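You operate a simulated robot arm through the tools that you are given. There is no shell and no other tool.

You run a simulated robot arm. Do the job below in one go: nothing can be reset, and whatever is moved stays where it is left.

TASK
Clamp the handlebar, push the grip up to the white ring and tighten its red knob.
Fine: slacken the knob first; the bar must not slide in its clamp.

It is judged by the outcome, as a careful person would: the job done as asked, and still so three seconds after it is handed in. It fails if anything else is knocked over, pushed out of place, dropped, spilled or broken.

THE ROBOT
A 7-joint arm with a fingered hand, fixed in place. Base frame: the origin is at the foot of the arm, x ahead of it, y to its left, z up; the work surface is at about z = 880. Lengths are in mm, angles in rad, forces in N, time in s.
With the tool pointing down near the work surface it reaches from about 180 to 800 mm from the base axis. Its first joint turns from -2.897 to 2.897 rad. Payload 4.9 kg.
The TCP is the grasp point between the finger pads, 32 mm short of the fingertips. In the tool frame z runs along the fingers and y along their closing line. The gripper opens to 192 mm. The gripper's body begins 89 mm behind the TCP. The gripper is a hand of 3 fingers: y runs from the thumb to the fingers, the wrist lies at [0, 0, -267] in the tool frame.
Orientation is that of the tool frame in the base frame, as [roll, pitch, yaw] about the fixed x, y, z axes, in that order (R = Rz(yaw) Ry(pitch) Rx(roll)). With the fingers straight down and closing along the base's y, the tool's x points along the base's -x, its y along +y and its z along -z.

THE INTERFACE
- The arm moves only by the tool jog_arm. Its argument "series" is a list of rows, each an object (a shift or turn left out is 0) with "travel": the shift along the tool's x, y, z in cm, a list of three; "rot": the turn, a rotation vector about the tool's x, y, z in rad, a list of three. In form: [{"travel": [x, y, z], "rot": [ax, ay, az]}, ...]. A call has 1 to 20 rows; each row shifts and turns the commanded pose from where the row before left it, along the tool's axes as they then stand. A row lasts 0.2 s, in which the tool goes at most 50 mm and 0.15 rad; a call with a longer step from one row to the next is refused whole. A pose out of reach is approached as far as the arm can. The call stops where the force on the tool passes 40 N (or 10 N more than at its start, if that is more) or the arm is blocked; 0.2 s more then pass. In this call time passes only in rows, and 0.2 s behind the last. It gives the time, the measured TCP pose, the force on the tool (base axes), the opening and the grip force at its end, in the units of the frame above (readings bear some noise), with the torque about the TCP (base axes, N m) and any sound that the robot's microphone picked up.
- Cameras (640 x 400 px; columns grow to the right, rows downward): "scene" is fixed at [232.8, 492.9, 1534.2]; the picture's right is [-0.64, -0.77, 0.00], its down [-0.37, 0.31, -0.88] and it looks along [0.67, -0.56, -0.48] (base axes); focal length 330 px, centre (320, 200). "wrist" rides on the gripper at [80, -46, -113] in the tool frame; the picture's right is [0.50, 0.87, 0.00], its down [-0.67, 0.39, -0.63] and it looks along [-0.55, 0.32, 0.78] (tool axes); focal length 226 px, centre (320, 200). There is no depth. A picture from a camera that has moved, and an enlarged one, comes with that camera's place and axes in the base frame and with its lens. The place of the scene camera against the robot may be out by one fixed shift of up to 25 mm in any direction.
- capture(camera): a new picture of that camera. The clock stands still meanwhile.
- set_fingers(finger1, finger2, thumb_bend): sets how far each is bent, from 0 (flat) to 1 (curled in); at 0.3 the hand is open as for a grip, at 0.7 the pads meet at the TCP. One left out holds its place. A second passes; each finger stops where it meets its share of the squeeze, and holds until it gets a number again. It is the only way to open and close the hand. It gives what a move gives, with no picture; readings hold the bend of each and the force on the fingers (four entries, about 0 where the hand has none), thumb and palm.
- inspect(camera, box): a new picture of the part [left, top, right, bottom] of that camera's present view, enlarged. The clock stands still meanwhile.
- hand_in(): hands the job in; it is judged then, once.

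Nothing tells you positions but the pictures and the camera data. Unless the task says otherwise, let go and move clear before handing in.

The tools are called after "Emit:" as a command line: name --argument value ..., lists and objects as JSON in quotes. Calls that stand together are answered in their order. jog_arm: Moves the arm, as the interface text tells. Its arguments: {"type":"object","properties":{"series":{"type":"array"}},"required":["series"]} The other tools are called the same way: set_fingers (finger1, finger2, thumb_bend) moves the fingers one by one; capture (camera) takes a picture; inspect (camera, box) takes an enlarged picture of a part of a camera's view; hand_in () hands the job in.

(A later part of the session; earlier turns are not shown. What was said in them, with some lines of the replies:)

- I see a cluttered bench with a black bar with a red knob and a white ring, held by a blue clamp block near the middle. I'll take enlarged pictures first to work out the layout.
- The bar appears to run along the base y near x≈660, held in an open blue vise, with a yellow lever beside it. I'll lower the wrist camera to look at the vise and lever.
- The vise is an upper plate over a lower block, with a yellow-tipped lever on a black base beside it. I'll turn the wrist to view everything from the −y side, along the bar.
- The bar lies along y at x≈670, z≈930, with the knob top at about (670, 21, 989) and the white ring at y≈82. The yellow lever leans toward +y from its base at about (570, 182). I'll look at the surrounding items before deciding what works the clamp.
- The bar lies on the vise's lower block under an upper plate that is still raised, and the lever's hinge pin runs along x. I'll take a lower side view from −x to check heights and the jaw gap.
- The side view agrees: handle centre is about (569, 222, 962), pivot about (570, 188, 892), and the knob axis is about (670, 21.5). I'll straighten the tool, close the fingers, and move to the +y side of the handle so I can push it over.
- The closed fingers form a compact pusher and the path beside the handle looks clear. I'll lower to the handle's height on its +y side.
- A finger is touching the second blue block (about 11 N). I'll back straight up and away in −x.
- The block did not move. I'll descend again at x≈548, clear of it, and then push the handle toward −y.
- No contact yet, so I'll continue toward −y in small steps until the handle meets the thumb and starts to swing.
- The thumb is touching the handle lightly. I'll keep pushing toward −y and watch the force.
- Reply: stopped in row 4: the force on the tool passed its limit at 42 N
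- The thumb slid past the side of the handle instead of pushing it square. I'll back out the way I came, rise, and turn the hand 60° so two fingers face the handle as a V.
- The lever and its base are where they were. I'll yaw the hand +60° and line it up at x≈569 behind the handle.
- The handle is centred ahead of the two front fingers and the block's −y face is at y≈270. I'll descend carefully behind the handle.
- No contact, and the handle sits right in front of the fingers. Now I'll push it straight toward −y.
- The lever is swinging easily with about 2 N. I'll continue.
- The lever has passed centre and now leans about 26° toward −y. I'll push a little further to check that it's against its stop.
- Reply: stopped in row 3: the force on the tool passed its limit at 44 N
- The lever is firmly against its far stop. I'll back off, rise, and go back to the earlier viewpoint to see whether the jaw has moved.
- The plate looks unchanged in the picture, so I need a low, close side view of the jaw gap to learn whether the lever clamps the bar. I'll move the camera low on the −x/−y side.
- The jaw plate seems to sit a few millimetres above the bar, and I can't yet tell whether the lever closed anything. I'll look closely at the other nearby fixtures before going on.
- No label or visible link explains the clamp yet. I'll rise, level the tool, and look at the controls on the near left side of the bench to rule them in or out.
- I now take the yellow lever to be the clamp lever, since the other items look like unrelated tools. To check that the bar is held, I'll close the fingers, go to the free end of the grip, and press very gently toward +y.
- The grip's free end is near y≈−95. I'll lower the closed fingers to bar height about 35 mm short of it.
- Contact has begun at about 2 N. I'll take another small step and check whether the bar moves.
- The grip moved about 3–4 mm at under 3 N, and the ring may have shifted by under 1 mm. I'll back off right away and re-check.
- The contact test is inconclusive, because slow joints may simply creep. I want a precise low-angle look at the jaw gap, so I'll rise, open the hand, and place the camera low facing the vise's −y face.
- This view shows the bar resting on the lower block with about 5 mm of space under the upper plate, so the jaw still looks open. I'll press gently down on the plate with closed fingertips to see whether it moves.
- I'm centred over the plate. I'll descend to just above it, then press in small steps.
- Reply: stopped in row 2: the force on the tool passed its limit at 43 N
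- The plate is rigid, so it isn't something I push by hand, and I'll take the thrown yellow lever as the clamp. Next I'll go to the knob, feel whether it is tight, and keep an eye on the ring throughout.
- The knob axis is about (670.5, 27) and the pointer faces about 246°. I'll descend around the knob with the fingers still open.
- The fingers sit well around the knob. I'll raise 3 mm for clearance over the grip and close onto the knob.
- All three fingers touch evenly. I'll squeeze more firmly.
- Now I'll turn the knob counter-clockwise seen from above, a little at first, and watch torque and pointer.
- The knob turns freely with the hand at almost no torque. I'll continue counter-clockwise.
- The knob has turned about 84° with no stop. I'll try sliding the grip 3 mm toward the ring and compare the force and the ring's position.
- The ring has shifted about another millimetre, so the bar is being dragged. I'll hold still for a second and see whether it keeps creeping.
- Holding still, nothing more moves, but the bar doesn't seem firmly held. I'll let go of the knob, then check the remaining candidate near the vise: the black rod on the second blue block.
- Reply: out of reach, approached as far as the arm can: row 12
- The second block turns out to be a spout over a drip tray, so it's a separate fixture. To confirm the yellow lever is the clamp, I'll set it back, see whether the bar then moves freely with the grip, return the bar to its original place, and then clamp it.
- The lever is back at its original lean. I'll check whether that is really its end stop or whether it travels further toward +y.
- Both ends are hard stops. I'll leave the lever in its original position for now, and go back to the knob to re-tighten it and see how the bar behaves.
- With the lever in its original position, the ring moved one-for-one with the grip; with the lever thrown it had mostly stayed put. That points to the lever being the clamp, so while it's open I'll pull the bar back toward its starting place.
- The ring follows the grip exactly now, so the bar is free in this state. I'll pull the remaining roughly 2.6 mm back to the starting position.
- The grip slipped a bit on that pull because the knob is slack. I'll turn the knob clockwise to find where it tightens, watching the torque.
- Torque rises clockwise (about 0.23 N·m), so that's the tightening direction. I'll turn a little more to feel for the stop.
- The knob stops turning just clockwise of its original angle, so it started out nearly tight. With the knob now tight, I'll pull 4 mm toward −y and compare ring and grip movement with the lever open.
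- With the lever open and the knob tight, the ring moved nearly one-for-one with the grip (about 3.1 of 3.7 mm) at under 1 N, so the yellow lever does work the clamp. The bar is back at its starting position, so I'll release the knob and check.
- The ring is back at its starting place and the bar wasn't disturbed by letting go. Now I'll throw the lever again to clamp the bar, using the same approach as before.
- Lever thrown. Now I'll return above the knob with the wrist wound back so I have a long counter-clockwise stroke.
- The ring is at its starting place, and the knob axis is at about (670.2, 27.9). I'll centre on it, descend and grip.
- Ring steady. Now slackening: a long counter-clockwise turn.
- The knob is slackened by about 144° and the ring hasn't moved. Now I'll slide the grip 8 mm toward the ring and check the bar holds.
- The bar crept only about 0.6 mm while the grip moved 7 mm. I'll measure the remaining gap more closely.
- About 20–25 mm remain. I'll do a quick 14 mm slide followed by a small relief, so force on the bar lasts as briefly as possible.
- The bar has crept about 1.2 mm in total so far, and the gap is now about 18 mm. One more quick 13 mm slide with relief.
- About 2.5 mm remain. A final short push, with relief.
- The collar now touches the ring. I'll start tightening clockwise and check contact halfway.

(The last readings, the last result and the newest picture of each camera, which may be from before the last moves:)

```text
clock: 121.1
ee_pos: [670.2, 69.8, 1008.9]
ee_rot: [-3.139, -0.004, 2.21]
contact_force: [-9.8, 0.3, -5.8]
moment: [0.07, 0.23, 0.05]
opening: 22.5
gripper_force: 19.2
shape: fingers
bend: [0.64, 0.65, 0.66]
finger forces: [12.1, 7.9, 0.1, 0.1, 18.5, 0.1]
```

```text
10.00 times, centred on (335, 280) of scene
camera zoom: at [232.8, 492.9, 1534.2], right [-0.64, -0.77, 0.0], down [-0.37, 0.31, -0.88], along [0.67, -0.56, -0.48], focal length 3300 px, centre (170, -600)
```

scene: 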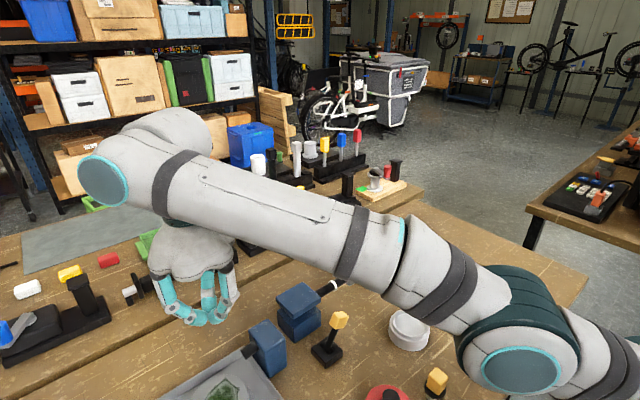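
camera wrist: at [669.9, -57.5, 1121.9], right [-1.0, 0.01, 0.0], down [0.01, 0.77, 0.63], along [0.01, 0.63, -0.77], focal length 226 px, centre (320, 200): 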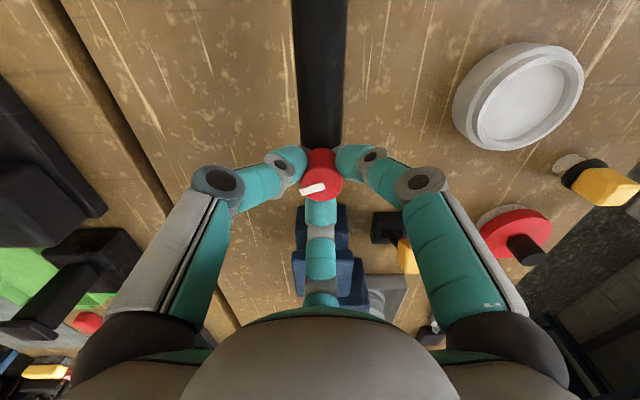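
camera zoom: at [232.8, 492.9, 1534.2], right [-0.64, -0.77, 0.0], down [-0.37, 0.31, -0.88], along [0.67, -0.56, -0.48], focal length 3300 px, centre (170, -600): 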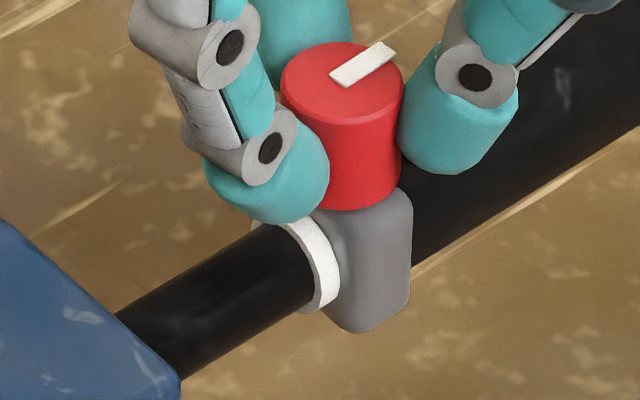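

Contact with the ring is kept. I'll continue clockwise to the tight end.

Emit:
jog_arm --series '[{"rot": [0, 0, 0.14]}, {"rot": [0, 0, 0.14]}, {"rot": [0, 0, 0.14]}, {"rot": [0, 0, 0.14]}]'

Emit:
inspect --camera "scene" --box '[310, 260, 360, 300]'

Emit:
inspect --camera "wrist" --box '[240, 90, 400, 230]'

```text
clock: 122.1
ee_pos: [670.7, 69.0, 1009.2]
ee_rot: [-3.137, -0.004, 1.652]
contact_force: [-12.2, 0.4, -5.1]
moment: [0.08, 0.34, 0.02]
opening: 22.6
gripper_force: 18.8
shape: fingers
bend: [0.64, 0.65, 0.66]
finger forces: [9.2, 7.5, 0.0, 0.0, 20.8, 0.0]
```

```text
10.00 times, centred on (335, 280) of scene
camera zoom: at [232.8, 492.9, 1534.2], right [-0.64, -0.77, 0.0], down [-0.37, 0.31, -0.88], along [0.67, -0.56, -0.48], focal length 3300 px, centre (170, -600)
```

zoom: 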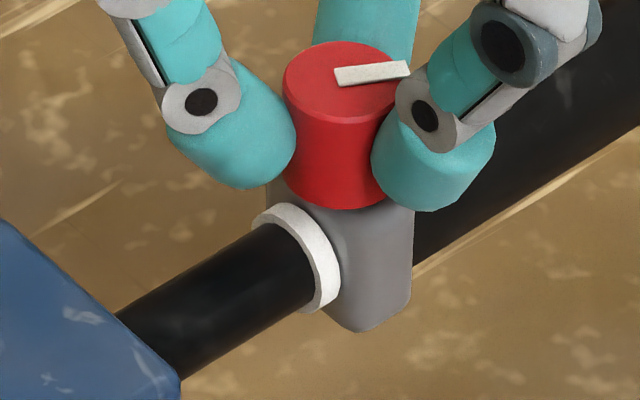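

```text
2.86 times, centred on (320, 160) of wrist
camera zoom: at [618.5, 143.2, 1122.4], right [0.82, 0.57, 0.0], down [0.44, -0.64, 0.63], along [0.36, -0.52, -0.78], focal length 646 px, centre (320, 314)
```

zoom: 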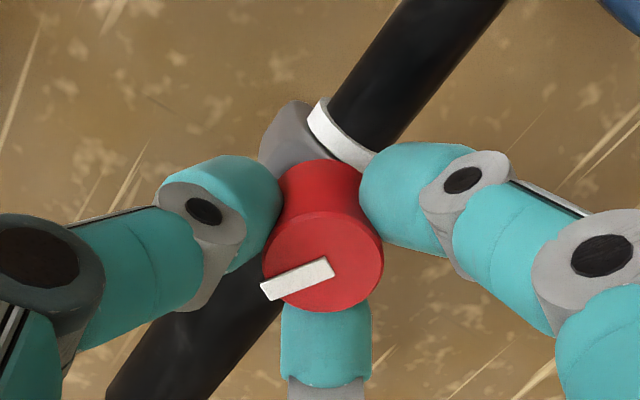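

Emit:
jog_arm --series '[{"rot": [0, 0, 0.1]}, {"rot": [0, 0, 0.1]}, {"rot": [0, 0, 0.1]}]'

Emit:
inspect --camera "scene" --box '[310, 260, 360, 300]'

Emit:
inspect --camera "wrist" --box '[240, 90, 400, 230]'

```text
clock: 122.9
ee_pos: [670.9, 69.6, 1009.3]
ee_rot: [-3.138, -0.001, 1.353]
contact_force: [-16.3, -3.8, -4.0]
moment: [-0.05, 0.45, 0.34]
opening: 21.7
gripper_force: 20.6
shape: fingers
bend: [0.64, 0.66, 0.66]
finger forces: [12.8, 6.0, 0.0, 0.0, 23.3, 0.0]
```

```text
10.00 times, centred on (335, 280) of scene
camera zoom: at [232.8, 492.9, 1534.2], right [-0.64, -0.77, 0.0], down [-0.37, 0.31, -0.88], along [0.67, -0.56, -0.48], focal length 3300 px, centre (170, -600)
```

zoom: 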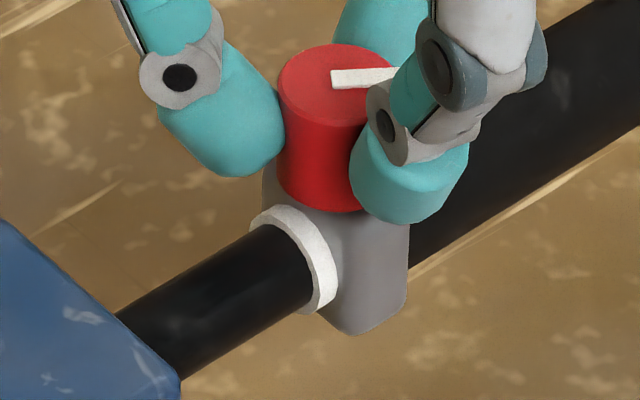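

```text
2.86 times, centred on (320, 160) of wrist
camera zoom: at [643.1, 154.9, 1122.4], right [0.95, 0.3, 0.0], down [0.24, -0.74, 0.63], along [0.19, -0.6, -0.78], focal length 646 px, centre (320, 314)
```

zoom: 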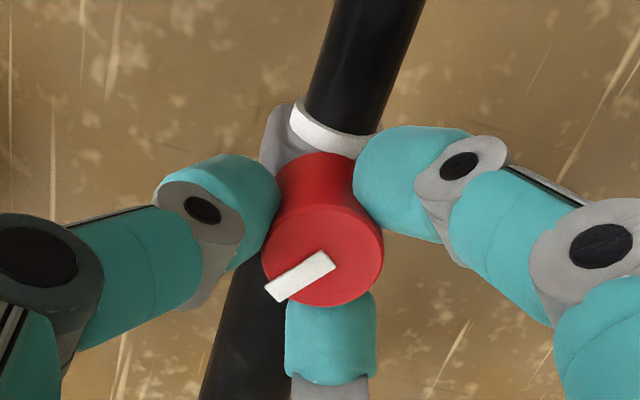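

Torque is up to 0.34 N·m at the stop. I'll relieve the slight push on the ring, squeeze harder, and tighten a little more.

Emit:
jog_arm --series '[{"travel": [-0.1, -0.02, 0]}]'

Emit:
set_fingers --finger1 0.85 --finger2 0.85 --thumb_bend 0.8

Emit:
jog_arm --series '[{"rot": [0, 0, 0.08]}, {"rot": [0, 0, 0.08]}]'

Emit:
inspect --camera "scene" --box '[310, 260, 360, 300]'

Emit:
inspect --camera "wrist" --box '[240, 90, 400, 230]'

```text
clock: 123.3
ee_pos: [671.2, 68.2, 1009.0]
ee_rot: [-3.138, -0.003, 1.353]
contact_force: [-13.6, -0.3, -4.1]
moment: [-0.02, 0.35, 0.27]
opening: 21.9
gripper_force: 20.0
shape: fingers
bend: [0.64, 0.66, 0.66]
finger forces: [13.0, 5.9, 0.1, 0.0, 21.8, 0.0]
```

```text
clock: 124.3
ee_pos: [669.6, 68.6, 1009.4]
ee_rot: [-3.137, -0.002, 1.355]
contact_force: [-13.6, 0.2, -2.3]
moment: [0.06, 0.26, 0.12]
opening: 22.0
gripper_force: 22.4
shape: fingers
bend: [0.64, 0.67, 0.65]
finger forces: [12.0, 9.8, 0.0, 0.1, 22.8, 0.0]
```

```text
clock: 124.9
ee_pos: [669.9, 68.8, 1008.9]
ee_rot: [-3.137, -0.001, 1.192]
contact_force: [-20.3, -4.2, -1.2]
moment: [0.01, 0.41, 0.46]
opening: 22.0
gripper_force: 24.6
shape: fingers
bend: [0.64, 0.67, 0.65]
finger forces: [14.0, 7.4, 0.0, 0.1, 27.8, 0.0]
```

```text
10.00 times, centred on (335, 280) of scene
camera zoom: at [232.8, 492.9, 1534.2], right [-0.64, -0.77, 0.0], down [-0.37, 0.31, -0.88], along [0.67, -0.56, -0.48], focal length 3300 px, centre (170, -600)
```

zoom: 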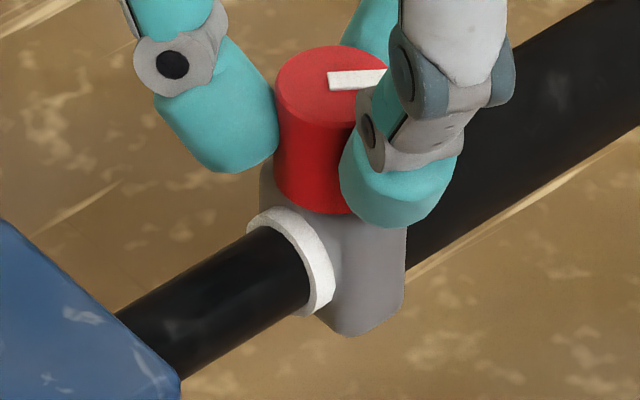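

```text
2.86 times, centred on (320, 160) of wrist
camera zoom: at [656.6, 157.3, 1122.3], right [0.99, 0.15, 0.0], down [0.12, -0.77, 0.63], along [0.09, -0.62, -0.78], focal length 646 px, centre (320, 314)
```

zoom: 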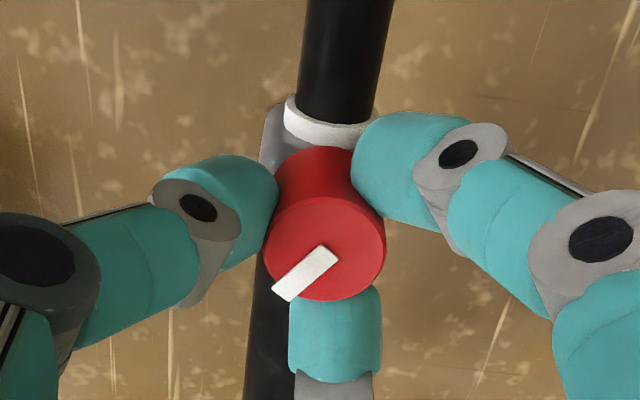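

The knob is hard against its stop (0.46 N·m), with the collar on the ring. The bar crept about 5 mm in total, so I'll release the knob, open the lever, draw the whole bar back to its start, and clamp again.

Emit:
jog_arm --series '[{"travel": [-0.1, 0, 0], "rot": [0, 0, -0.12]}]'

Emit:
set_fingers --finger1 0.5 --finger2 0.5 --thumb_bend 0.5

Emit:
inspect --camera "scene" --box '[310, 260, 360, 300]'

Emit:
jog_arm --series '[{"travel": [0, 0, -3]}, {"travel": [0, 0, -4]}, {"travel": [0, 0, -4]}]'

Emit:
inspect --camera "wrist" --box '[240, 60, 400, 200]'

```text
clock: 125.3
ee_pos: [671.4, 67.1, 1009.2]
ee_rot: [-3.137, -0.003, 1.315]
contact_force: [-14.9, 1.9, -3.8]
moment: [0.13, 0.28, 0.13]
opening: 22.2
gripper_force: 22.3
shape: fingers
bend: [0.64, 0.67, 0.65]
finger forces: [11.7, 9.9, 0.0, 0.0, 22.8, 0.1]
```

```text
clock: 126.3
ee_pos: [670.5, 67.8, 1010.5]
ee_rot: [-3.138, -0.002, 1.313]
contact_force: [0.0, -0.8, 0.1]
moment: [0.03, -0.01, -0.01]
opening: 83.9
gripper_force: 0.0
shape: fingers
bend: [0.5, 0.5, 0.5]
finger forces: [0.0, 0.0, 0.1, 0.0, 0.1, 0.1]
```

```text
10.00 times, centred on (335, 280) of scene
camera zoom: at [232.8, 492.9, 1534.2], right [-0.64, -0.77, 0.0], down [-0.37, 0.31, -0.88], along [0.67, -0.56, -0.48], focal length 3300 px, centre (170, -600)
```

zoom: 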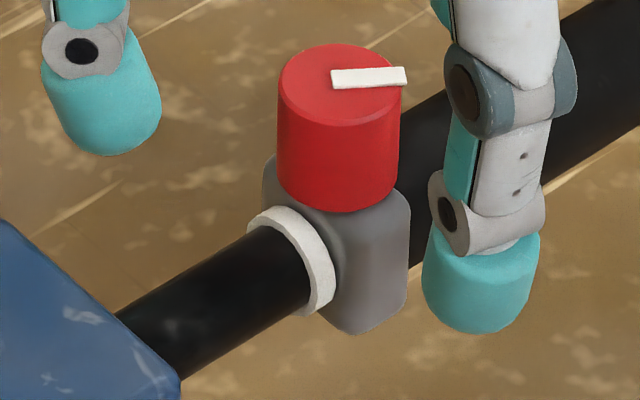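

```text
clock: 127.1
ee_pos: [671.0, 67.1, 1118.9]
ee_rot: [-3.135, -0.002, 1.315]
contact_force: [-0.4, 1.0, -1.0]
moment: [0.01, 0.02, 0.02]
opening: 83.9
gripper_force: 0.1
shape: fingers
bend: [0.5, 0.5, 0.5]
finger forces: [0.0, 0.1, 0.0, 0.0, 0.0, 0.1]
```

```text
2.86 times, centred on (320, 130) of wrist
camera zoom: at [646.7, 154.5, 1231.9], right [0.96, 0.26, 0.0], down [0.21, -0.75, 0.63], along [0.16, -0.61, -0.78], focal length 646 px, centre (320, 400)
```

zoom: 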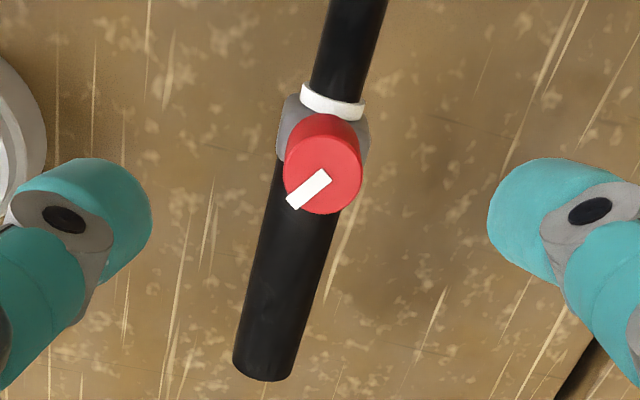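

Collar and ring are together. Now to the lever: I'll move to its −y side with closed fingers.

Emit:
jog_arm --series '[{"rot": [0, 0, -0.141]}, {"rot": [0, 0, -0.141]}, {"rot": [0, 0, -0.141]}, {"rot": [0, 0, -0.141]}, {"rot": [0, 0, -0.141]}, {"rot": [0, 0, -0.141]}, {"rot": [0, 0, -0.141]}, {"rot": [0, 0, -0.141]}, {"rot": [0, 0, -0.141]}, {"rot": [0, 0, -0.141]}, {"rot": [0, 0, -0.141]}, {"rot": [0, 0, -0.141]}, {"rot": [0, 0, -0.135]}, {"travel": [3.4, 0.8, 0]}, {"travel": [3.4, 0.8, 0]}, {"travel": [3.4, 0.8, 0]}]'

Emit:
set_fingers --finger1 0.7 --finger2 0.7 --thumb_bend 0.7

Emit:
capture --camera "wrist"

```text
clock: 130.5
ee_pos: [567.3, 91.6, 1119.9]
ee_rot: [3.141, -0.004, -3.141]
contact_force: [0.4, -0.1, -0.9]
moment: [-0.02, -0.01, 0.02]
opening: 84.1
gripper_force: 0.1
shape: fingers
bend: [0.5, 0.5, 0.5]
finger forces: [0.0, 0.0, 0.0, 0.0, 0.1, 0.1]
```

```text
clock: 131.5
ee_pos: [568.7, 91.4, 1120.5]
ee_rot: [3.141, -0.001, -3.141]
contact_force: [0.2, -0.6, -0.4]
moment: [0.0, -0.01, -0.01]
opening: 3.6
gripper_force: 0.0
shape: fingers
bend: [0.69, 0.69, 0.7]
finger forces: [0.1, 0.0, 0.1, 0.1, 0.0, 0.0]
```

```text
taken
camera wrist: at [488.6, 43.1, 1233.2], right [-0.5, 0.87, 0.0], down [0.67, 0.39, 0.63], along [0.55, 0.32, -0.78], focal length 226 px, centre (320, 200)
```

wrist: 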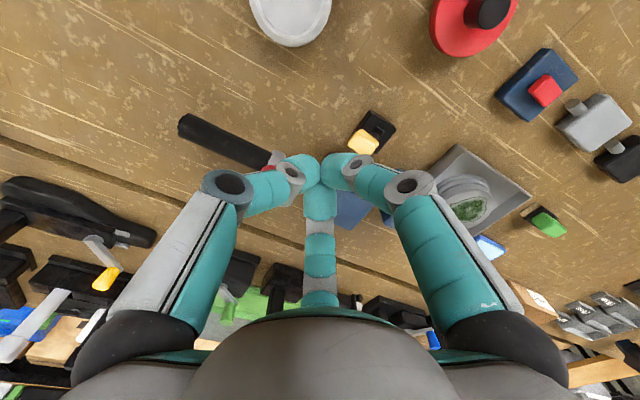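

Emit:
jog_arm --series '[{"travel": [0, 0, 3.5]}, {"travel": [0, 0, 3.5]}, {"travel": [0, 0, 3.5]}, {"travel": [0, 0, 3.5]}, {"travel": [0, 1.0, 0]}, {"travel": [0, 1.0, 0]}, {"travel": [0, 1.0, 0]}, {"travel": [0, 1.0, 0]}, {"travel": [0, 1.0, 0]}, {"travel": [0, 1.0, 0]}, {"travel": [0, 1.0, 0]}, {"travel": [0, 0.9, 0]}, {"travel": [0, 0.8, 0]}]'

Emit:
inspect --camera "scene" --box '[230, 250, 390, 370]'

```text
clock: 134.3
ee_pos: [568.9, 178.5, 979.9]
ee_rot: [3.139, -0.001, -3.141]
contact_force: [-1.1, 0.2, -0.3]
moment: [0.03, 0.04, 0.01]
opening: 3.2
gripper_force: 0.1
shape: fingers
bend: [0.7, 0.7, 0.7]
finger forces: [0.0, 0.0, 0.1, 0.0, 0.0, 0.1]
```

```text
3.33 times, centred on (310, 310) of scene
camera zoom: at [232.8, 492.9, 1534.2], right [-0.64, -0.77, 0.0], down [-0.37, 0.31, -0.88], along [0.67, -0.56, -0.48], focal length 1100 px, centre (353, -167)
```

zoom: 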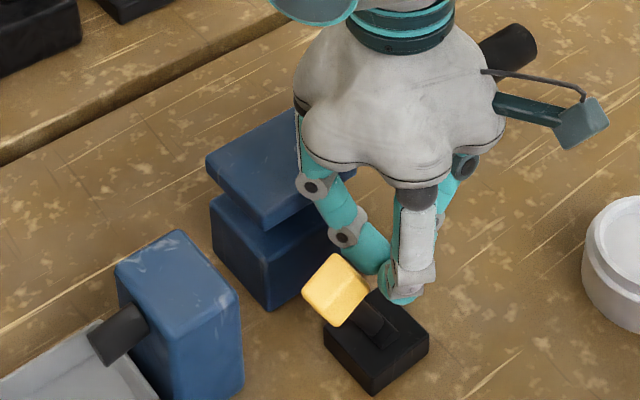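

The lever is open. I'll go back to the knob, grip it gently, and draw the bar back.

Emit:
jog_arm --series '[{"travel": [0, -1.5, 0]}, {"travel": [0, 0, -4]}, {"travel": [0, 0, -4]}, {"travel": [0, 0, -4]}, {"travel": [-3.35, -3.1, 0]}, {"travel": [-3.35, -3.1, 0]}, {"travel": [-3.35, -3.1, 0]}]'

Emit:
set_fingers --finger1 0.5 --finger2 0.5 --thumb_bend 0.5

Emit:
inspect --camera "wrist" --box '[240, 60, 400, 200]'

Emit:
inspect --camera "scene" --box '[310, 260, 360, 300]'

```text
clock: 135.9
ee_pos: [670.0, 69.5, 1101.2]
ee_rot: [3.138, -0.003, -3.14]
contact_force: [0.3, -0.5, 0.6]
moment: [-0.01, -0.01, 0.01]
opening: 3.5
gripper_force: 0.0
shape: fingers
bend: [0.7, 0.7, 0.7]
finger forces: [0.1, 0.1, 0.1, 0.0, 0.0, 0.0]
```

```text
clock: 136.9
ee_pos: [668.7, 69.7, 1101.3]
ee_rot: [3.139, -0.002, -3.14]
contact_force: [0.1, 0.7, -0.8]
moment: [0.01, 0.05, -0.02]
opening: 83.6
gripper_force: 0.1
shape: fingers
bend: [0.5, 0.5, 0.5]
finger forces: [0.1, 0.1, 0.0, 0.0, 0.0, 0.1]
```

```text
2.86 times, centred on (320, 130) of wrist
camera zoom: at [589.6, 20.9, 1213.5], right [-0.5, 0.87, 0.0], down [0.67, 0.39, 0.63], along [0.55, 0.32, -0.78], focal length 646 px, centre (320, 400)
```

zoom: 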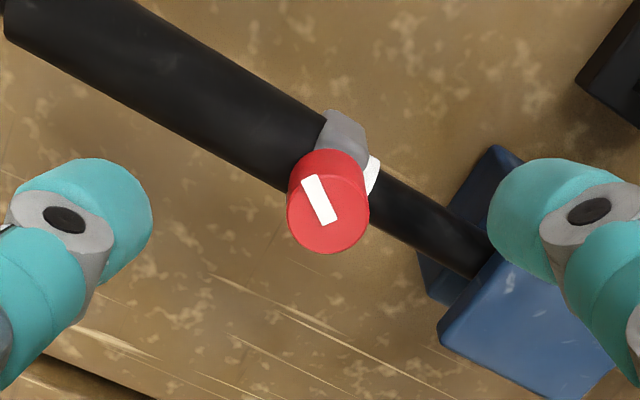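

```text
10.00 times, centred on (335, 280) of scene
camera zoom: at [232.8, 492.9, 1534.2], right [-0.64, -0.77, 0.0], down [-0.37, 0.31, -0.88], along [0.67, -0.56, -0.48], focal length 3300 px, centre (170, -600)
```

zoom: 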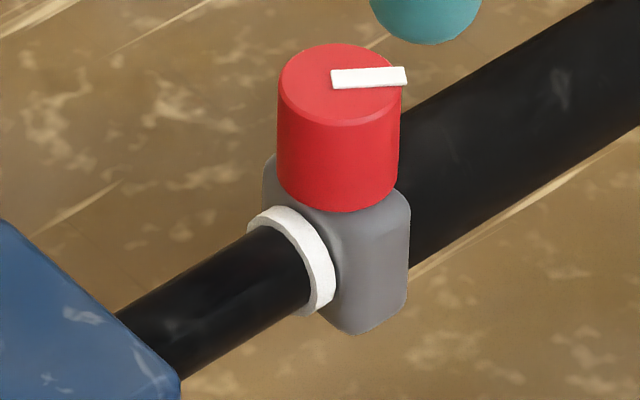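

Emit:
jog_arm --series '[{"travel": [-0.05, 0.12, 3.0]}, {"travel": [0, 0, 3.0]}, {"travel": [0, 0, 3.1]}]'

Emit:
set_fingers --finger1 0.64 --finger2 0.64 --thumb_bend 0.64

Emit:
set_fingers --finger1 0.69 --finger2 0.69 --thumb_bend 0.69

Emit:
inspect --camera "scene" --box '[310, 260, 360, 300]'

```text
clock: 137.7
ee_pos: [668.3, 71.5, 1010.4]
ee_rot: [3.139, -0.001, 3.141]
contact_force: [-0.3, 0.5, -0.2]
moment: [0.0, 0.02, 0.03]
opening: 83.6
gripper_force: 0.1
shape: fingers
bend: [0.5, 0.5, 0.5]
finger forces: [0.1, 0.0, 0.1, 0.0, 0.0, 0.1]
```

```text
clock: 138.7
ee_pos: [668.1, 71.0, 1007.9]
ee_rot: [3.139, -0.001, -3.141]
contact_force: [1.2, -0.3, 0.2]
moment: [0.02, -0.01, 0.02]
opening: 26.1
gripper_force: 0.9
shape: fingers
bend: [0.64, 0.63, 0.64]
finger forces: [0.0, 0.9, 0.1, 0.1, 0.0, 0.0]
```

```text
clock: 139.7
ee_pos: [667.8, 72.5, 1008.9]
ee_rot: [3.139, -0.003, -3.14]
contact_force: [1.6, 0.5, -0.4]
moment: [-0.03, -0.03, 0.01]
opening: 21.7
gripper_force: 9.3
shape: fingers
bend: [0.65, 0.64, 0.66]
finger forces: [5.2, 6.5, 0.0, 0.0, 6.4, 0.0]
```

```text
10.00 times, centred on (335, 280) of scene
camera zoom: at [232.8, 492.9, 1534.2], right [-0.64, -0.77, 0.0], down [-0.37, 0.31, -0.88], along [0.67, -0.56, -0.48], focal length 3300 px, centre (170, -600)
```

zoom: 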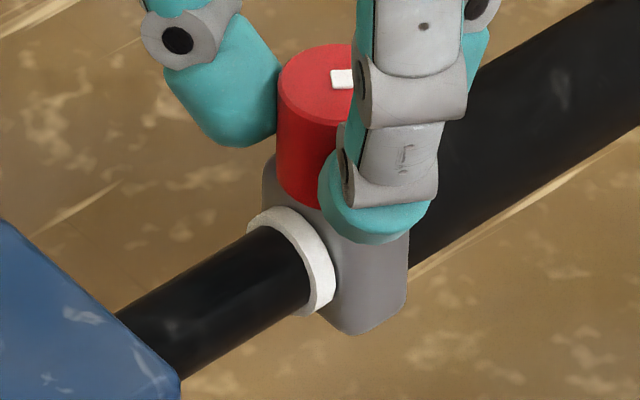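

The grip is balanced and the ring hasn't moved. Pulling the bar back about 5 mm now.

Emit:
jog_arm --series '[{"travel": [0, -0.5, 0]}]'

Emit:
inspect --camera "scene" --box '[310, 260, 360, 300]'

Emit:
inspect --camera "scene" --box '[324, 272, 352, 292]'

```text
clock: 140.1
ee_pos: [669.2, 66.5, 1009.3]
ee_rot: [3.137, -0.003, 3.14]
contact_force: [-1.4, 1.8, 1.0]
moment: [0.06, 0.05, -0.01]
opening: 21.7
gripper_force: 9.4
shape: fingers
bend: [0.65, 0.64, 0.66]
finger forces: [6.3, 6.5, 0.0, 0.1, 6.3, 0.0]
```

```text
10.00 times, centred on (335, 280) of scene
camera zoom: at [232.8, 492.9, 1534.2], right [-0.64, -0.77, 0.0], down [-0.37, 0.31, -0.88], along [0.67, -0.56, -0.48], focal length 3300 px, centre (170, -600)
```

zoom: 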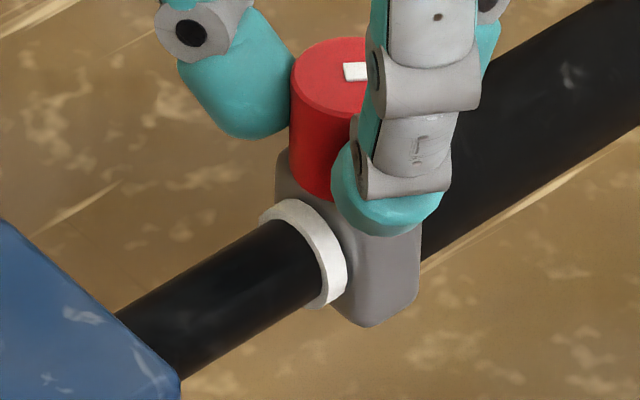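

```text
16.00 times, centred on (338, 282) of scene
camera zoom: at [232.8, 492.9, 1534.2], right [-0.64, -0.77, 0.0], down [-0.37, 0.31, -0.88], along [0.67, -0.56, -0.48], focal length 5279 px, centre (32, -1112)
```

zoom: 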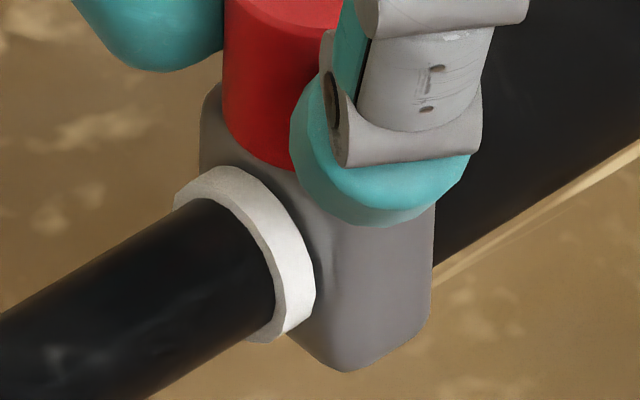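

Ring and collar moved back together with no gap. About 1.2 mm remains.

Emit:
jog_arm --series '[{"travel": [0, -0.12, 0]}]'

Emit:
inspect --camera "scene" --box '[310, 260, 360, 300]'

Emit:
inspect --camera "scene" --box '[300, 250, 400, 310]'

```text
clock: 140.5
ee_pos: [669.1, 65.0, 1009.4]
ee_rot: [3.138, 0.0, -3.141]
contact_force: [-2.9, 1.0, 1.6]
moment: [0.04, 0.1, -0.01]
opening: 21.7
gripper_force: 10.1
shape: fingers
bend: [0.65, 0.64, 0.66]
finger forces: [6.9, 6.3, 0.1, 0.0, 6.5, 0.0]
```

```text
10.00 times, centred on (335, 280) of scene
camera zoom: at [232.8, 492.9, 1534.2], right [-0.64, -0.77, 0.0], down [-0.37, 0.31, -0.88], along [0.67, -0.56, -0.48], focal length 3300 px, centre (170, -600)
```

zoom: 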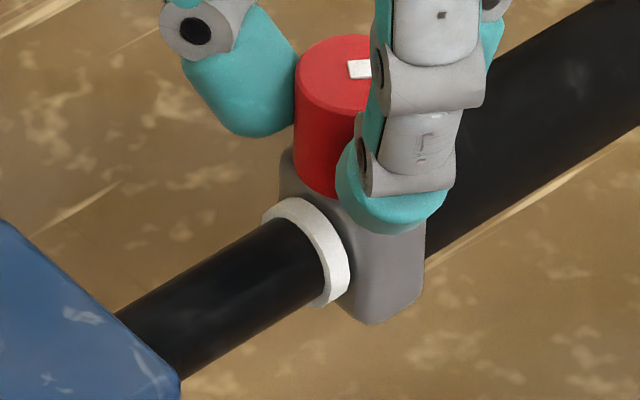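

```text
6.40 times, centred on (350, 280) of scene
camera zoom: at [232.8, 492.9, 1534.2], right [-0.64, -0.77, 0.0], down [-0.37, 0.31, -0.88], along [0.67, -0.56, -0.48], focal length 2112 px, centre (128, -312)
```

zoom: 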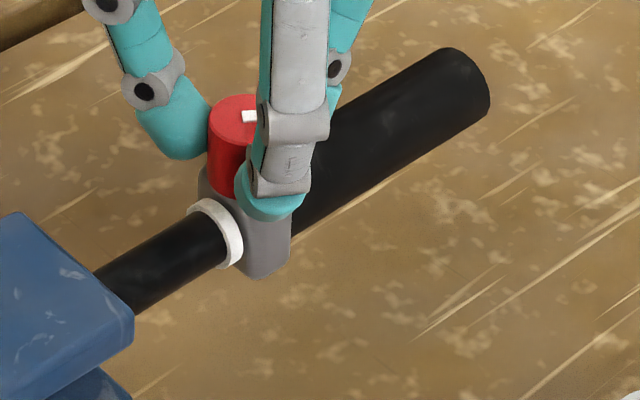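

The bar is back at its start with the collar against the ring. I'll release gently.

Emit:
set_fingers --finger1 0.6 --finger2 0.6 --thumb_bend 0.6

Emit:
set_fingers --finger1 0.5 --finger2 0.5 --thumb_bend 0.5

Emit:
jog_arm --series '[{"travel": [0, 0, -3]}, {"travel": [0, 0, -4]}, {"travel": [0, 0, -4]}]'

Emit:
inspect --camera "scene" --box '[310, 260, 360, 300]'

Emit:
inspect --camera "scene" --box '[324, 272, 352, 292]'

```text
clock: 141.5
ee_pos: [668.1, 65.2, 1007.5]
ee_rot: [3.138, -0.003, 3.141]
contact_force: [0.3, 0.2, -0.7]
moment: [0.01, 0.0, 0.0]
opening: 41.8
gripper_force: 0.0
shape: fingers
bend: [0.6, 0.6, 0.6]
finger forces: [0.1, 0.1, 0.0, 0.0, 0.1, 0.0]
```

```text
clock: 142.5
ee_pos: [668.0, 64.6, 1008.8]
ee_rot: [3.137, -0.002, -3.141]
contact_force: [-0.3, -0.2, 0.2]
moment: [-0.01, -0.01, 0.0]
opening: 83.9
gripper_force: 0.1
shape: fingers
bend: [0.5, 0.5, 0.5]
finger forces: [0.0, 0.0, 0.0, 0.1, 0.0, 0.0]
```

```text
clock: 143.3
ee_pos: [670.0, 65.6, 1119.2]
ee_rot: [3.139, -0.004, 3.142]
contact_force: [0.0, 1.0, -0.9]
moment: [0.0, 0.01, 0.0]
opening: 83.6
gripper_force: 0.2
shape: fingers
bend: [0.5, 0.5, 0.5]
finger forces: [0.1, 0.1, 0.0, 0.0, 0.0, 0.0]
```

```text
10.00 times, centred on (335, 280) of scene
camera zoom: at [232.8, 492.9, 1534.2], right [-0.64, -0.77, 0.0], down [-0.37, 0.31, -0.88], along [0.67, -0.56, -0.48], focal length 3300 px, centre (170, -600)
```

zoom: 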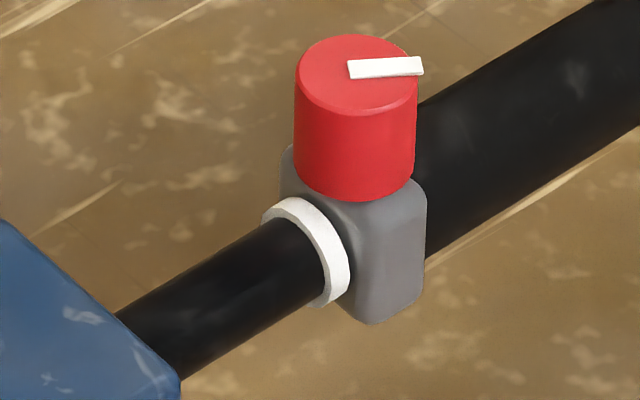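

```text
16.00 times, centred on (338, 282) of scene
camera zoom: at [232.8, 492.9, 1534.2], right [-0.64, -0.77, 0.0], down [-0.37, 0.31, -0.88], along [0.67, -0.56, -0.48], focal length 5279 px, centre (32, -1112)
```

zoom: 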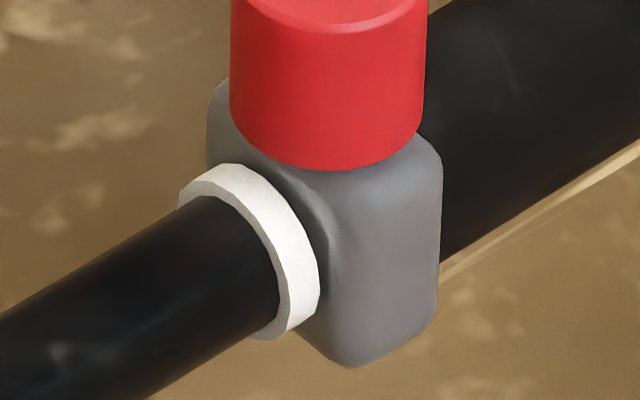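

Everything is in place. Now the last step: throw the lever to clamp.

Emit:
jog_arm --series '[{"rot": [0, 0, -0.15]}, {"rot": [0, 0, -0.15]}, {"rot": [0, 0, -0.15]}, {"rot": [0, 0, -0.15]}, {"rot": [0, 0, -0.15]}, {"rot": [0, 0, -0.15]}, {"rot": [0, 0, -0.149]}, {"travel": [-2.53, 3.8, 0]}, {"travel": [-2.53, 3.8, 0]}, {"travel": [-2.53, 3.8, 0]}, {"travel": [-2.53, 3.8, 0]}, {"travel": [-2.53, 3.8, 0]}]'

Emit:
set_fingers --finger1 0.7 --finger2 0.7 --thumb_bend 0.7

Emit:
capture --camera "wrist"

```text
clock: 145.9
ee_pos: [567.2, 270.9, 1120.7]
ee_rot: [3.137, 0.001, -2.092]
contact_force: [-0.1, -0.1, -0.3]
moment: [-0.03, -0.02, -0.01]
opening: 83.8
gripper_force: 0.0
shape: fingers
bend: [0.5, 0.5, 0.5]
finger forces: [0.0, 0.0, 0.0, 0.0, 0.1, 0.0]
```

```text
clock: 146.9
ee_pos: [567.2, 269.2, 1119.5]
ee_rot: [3.138, 0.001, -2.094]
contact_force: [-1.0, -0.1, 0.2]
moment: [-0.03, -0.01, 0.01]
opening: 3.5
gripper_force: 0.0
shape: fingers
bend: [0.69, 0.69, 0.7]
finger forces: [0.1, 0.0, 0.1, 0.0, 0.0, 0.0]
```

```text
taken
camera wrist: at [567.7, 175.8, 1232.3], right [-1.0, 0.0, 0.0], down [0.0, 0.77, 0.63], along [0.0, 0.63, -0.77], focal length 226 px, centre (320, 200)
```

wrist: 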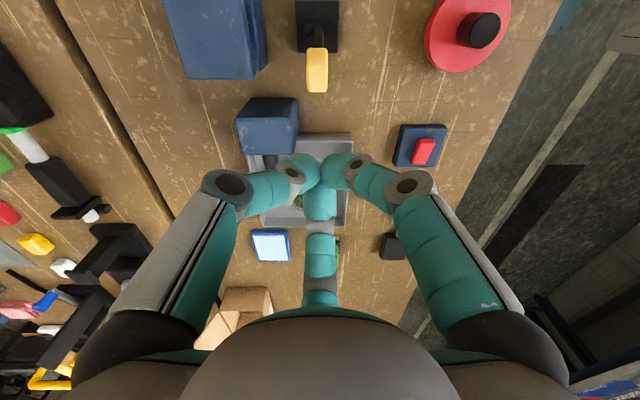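

Emit:
jog_arm --series '[{"travel": [-0.1, -0.1, 3.55]}, {"travel": [0, 0, 3.55]}, {"travel": [0, 0, 3.55]}, {"travel": [0, 0, 3.5]}]'

Emit:
jog_arm --series '[{"travel": [0.69, -0.404, 0]}, {"travel": [0.69, -0.404, 0]}, {"travel": [0.69, -0.404, 0]}, {"travel": [0.69, -0.404, 0]}, {"travel": [0.69, -0.404, 0]}, {"travel": [0.69, -0.404, 0]}, {"travel": [0.69, -0.404, 0]}, {"travel": [0.69, -0.404, 0]}, {"travel": [0.69, -0.404, 0]}, {"travel": [0.6, -0.35, 0]}]'

Emit:
inspect --camera "scene" --box '[230, 250, 390, 370]'

```text
clock: 147.9
ee_pos: [569.5, 269.3, 977.1]
ee_rot: [3.138, 0.002, -2.093]
contact_force: [0.3, -0.3, 1.4]
moment: [0.01, -0.01, -0.02]
opening: 3.7
gripper_force: 0.1
shape: fingers
bend: [0.69, 0.69, 0.7]
finger forces: [0.0, 0.0, 0.0, 0.1, 0.0, 0.0]
```

```text
clock: 150.1
ee_pos: [569.9, 191.2, 978.4]
ee_rot: [3.137, 0.004, -2.091]
contact_force: [1.6, 10.3, 0.1]
moment: [0.26, -0.03, 0.13]
opening: 2.5
gripper_force: 7.1
shape: fingers
bend: [0.7, 0.69, 0.7]
finger forces: [2.5, 0.0, 0.1, 0.0, 10.9, 0.0]
```

```text
3.33 times, centred on (310, 310) of scene
camera zoom: at [232.8, 492.9, 1534.2], right [-0.64, -0.77, 0.0], down [-0.37, 0.31, -0.88], along [0.67, -0.56, -0.48], focal length 1100 px, centre (353, -167)
```

zoom: 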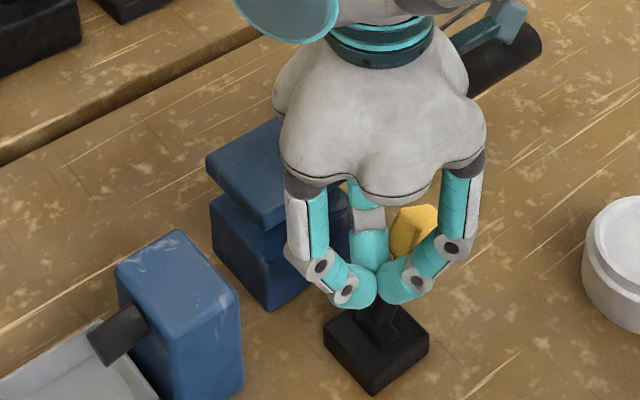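

The lever is at its clamped stop. I'll back off, rise clear, and do a final check.

Emit:
jog_arm --series '[{"travel": [-1.0, 0.6, 0]}, {"travel": [-1.2, 0.7, 0]}, {"travel": [0, 0, -4.5]}, {"travel": [0, 0, -4.5]}, {"travel": [0, 0, -4.5]}, {"travel": [0, 0, -4.5]}, {"travel": [0, 0, -4.5]}]'

Emit:
set_fingers --finger1 0.3 --finger2 0.3 --thumb_bend 0.3

Emit:
capture --camera "scene"

Emit:
inspect --camera "scene" --box '[310, 260, 360, 300]'

Emit:
inspect --camera "scene" --box '[265, 260, 385, 370]'

```text
clock: 151.7
ee_pos: [569.1, 216.9, 1203.4]
ee_rot: [3.136, 0.001, -2.092]
contact_force: [0.2, 0.5, -1.6]
moment: [0.0, 0.04, -0.03]
opening: 3.4
gripper_force: 0.1
shape: fingers
bend: [0.7, 0.69, 0.7]
finger forces: [0.0, 0.0, 0.1, 0.1, 0.1, 0.0]
```

```text
clock: 152.7
ee_pos: [568.8, 217.0, 1203.7]
ee_rot: [3.138, 0.001, -2.092]
contact_force: [1.0, 0.7, -0.3]
moment: [0.0, -0.01, -0.01]
opening: 167.8
gripper_force: 0.0
shape: fingers
bend: [0.3, 0.3, 0.3]
finger forces: [0.1, 0.1, 0.0, 0.0, 0.1, 0.0]
```

```text
taken
```

scene: 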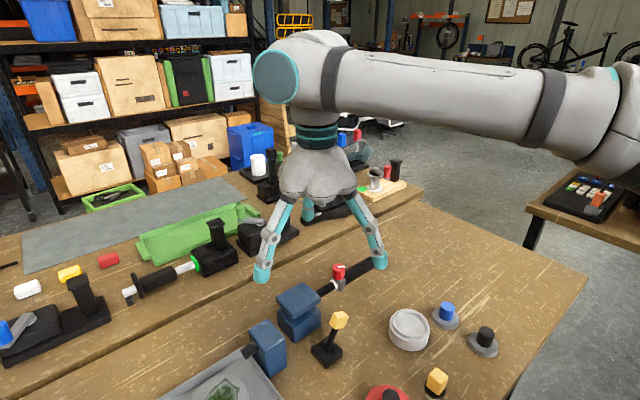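

```text
10.00 times, centred on (335, 280) of scene
camera zoom: at [232.8, 492.9, 1534.2], right [-0.64, -0.77, 0.0], down [-0.37, 0.31, -0.88], along [0.67, -0.56, -0.48], focal length 3300 px, centre (170, -600)
```

zoom: 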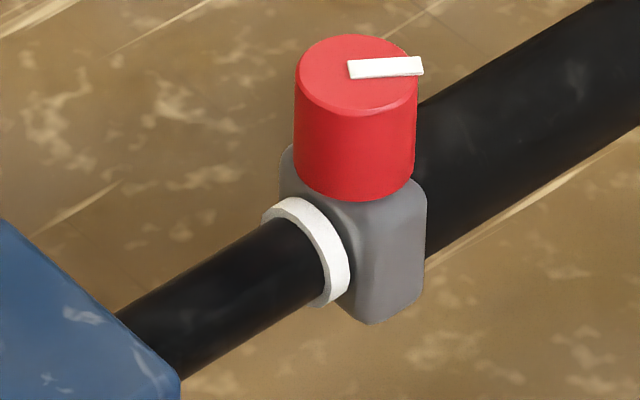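

```text
3.64 times, centred on (325, 315) of scene
camera zoom: at [232.8, 492.9, 1534.2], right [-0.64, -0.77, 0.0], down [-0.37, 0.31, -0.88], along [0.67, -0.56, -0.48], focal length 1200 px, centre (302, -218)
```

zoom: 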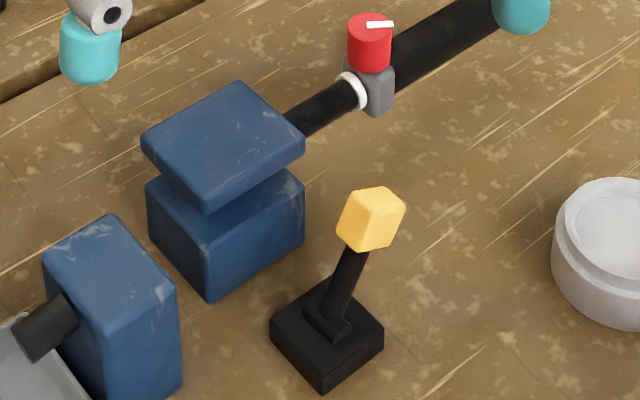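

The check looks good: the lever is at its clamped stop and the collar sits against the white ring. The knob is tight, the bar is at its original position and nothing else has moved. The hand is open and clear, so I'm handing in.

Emit:
hand_in

```text
The job is handed in.
```

I've handed the job in with the handlebar clamped, the grip up against the white ring and the red knob tight. The hand is open and well clear, and from the final pictures nothing else on the bench was disturbed.

- **Clamp:** I took the yellow lever to be the clamp control, and it is thrown to its far stop. The jaw doesn't visibly move when the lever is thrown. I inferred its role from tests: the bar moved freely with the lever one way and largely held with it the other.
- **Grip:** I turned the knob about 144° counter-clockwise to slacken it before sliding the grip. The collar now touches the ring with no visible gap.
- **Knob:** I tightened it clockwise to its hard stop, at about 0.46 N·m.
- **Bar slip:** the bar did move in its clamp along the way. It crept about 5 mm even with the lever thrown. I opened the lever, drew the bar back to within roughly half a millimetre of its start, and clamped it again. The final position is right, but the bar did not stay still the whole time.
- **Contact with other parts:** while working out the clamp, a finger touched the blue block with the black spout beside the vise at about 12 N. I also pressed on the vise plate at up to about 43 N. Neither moved.
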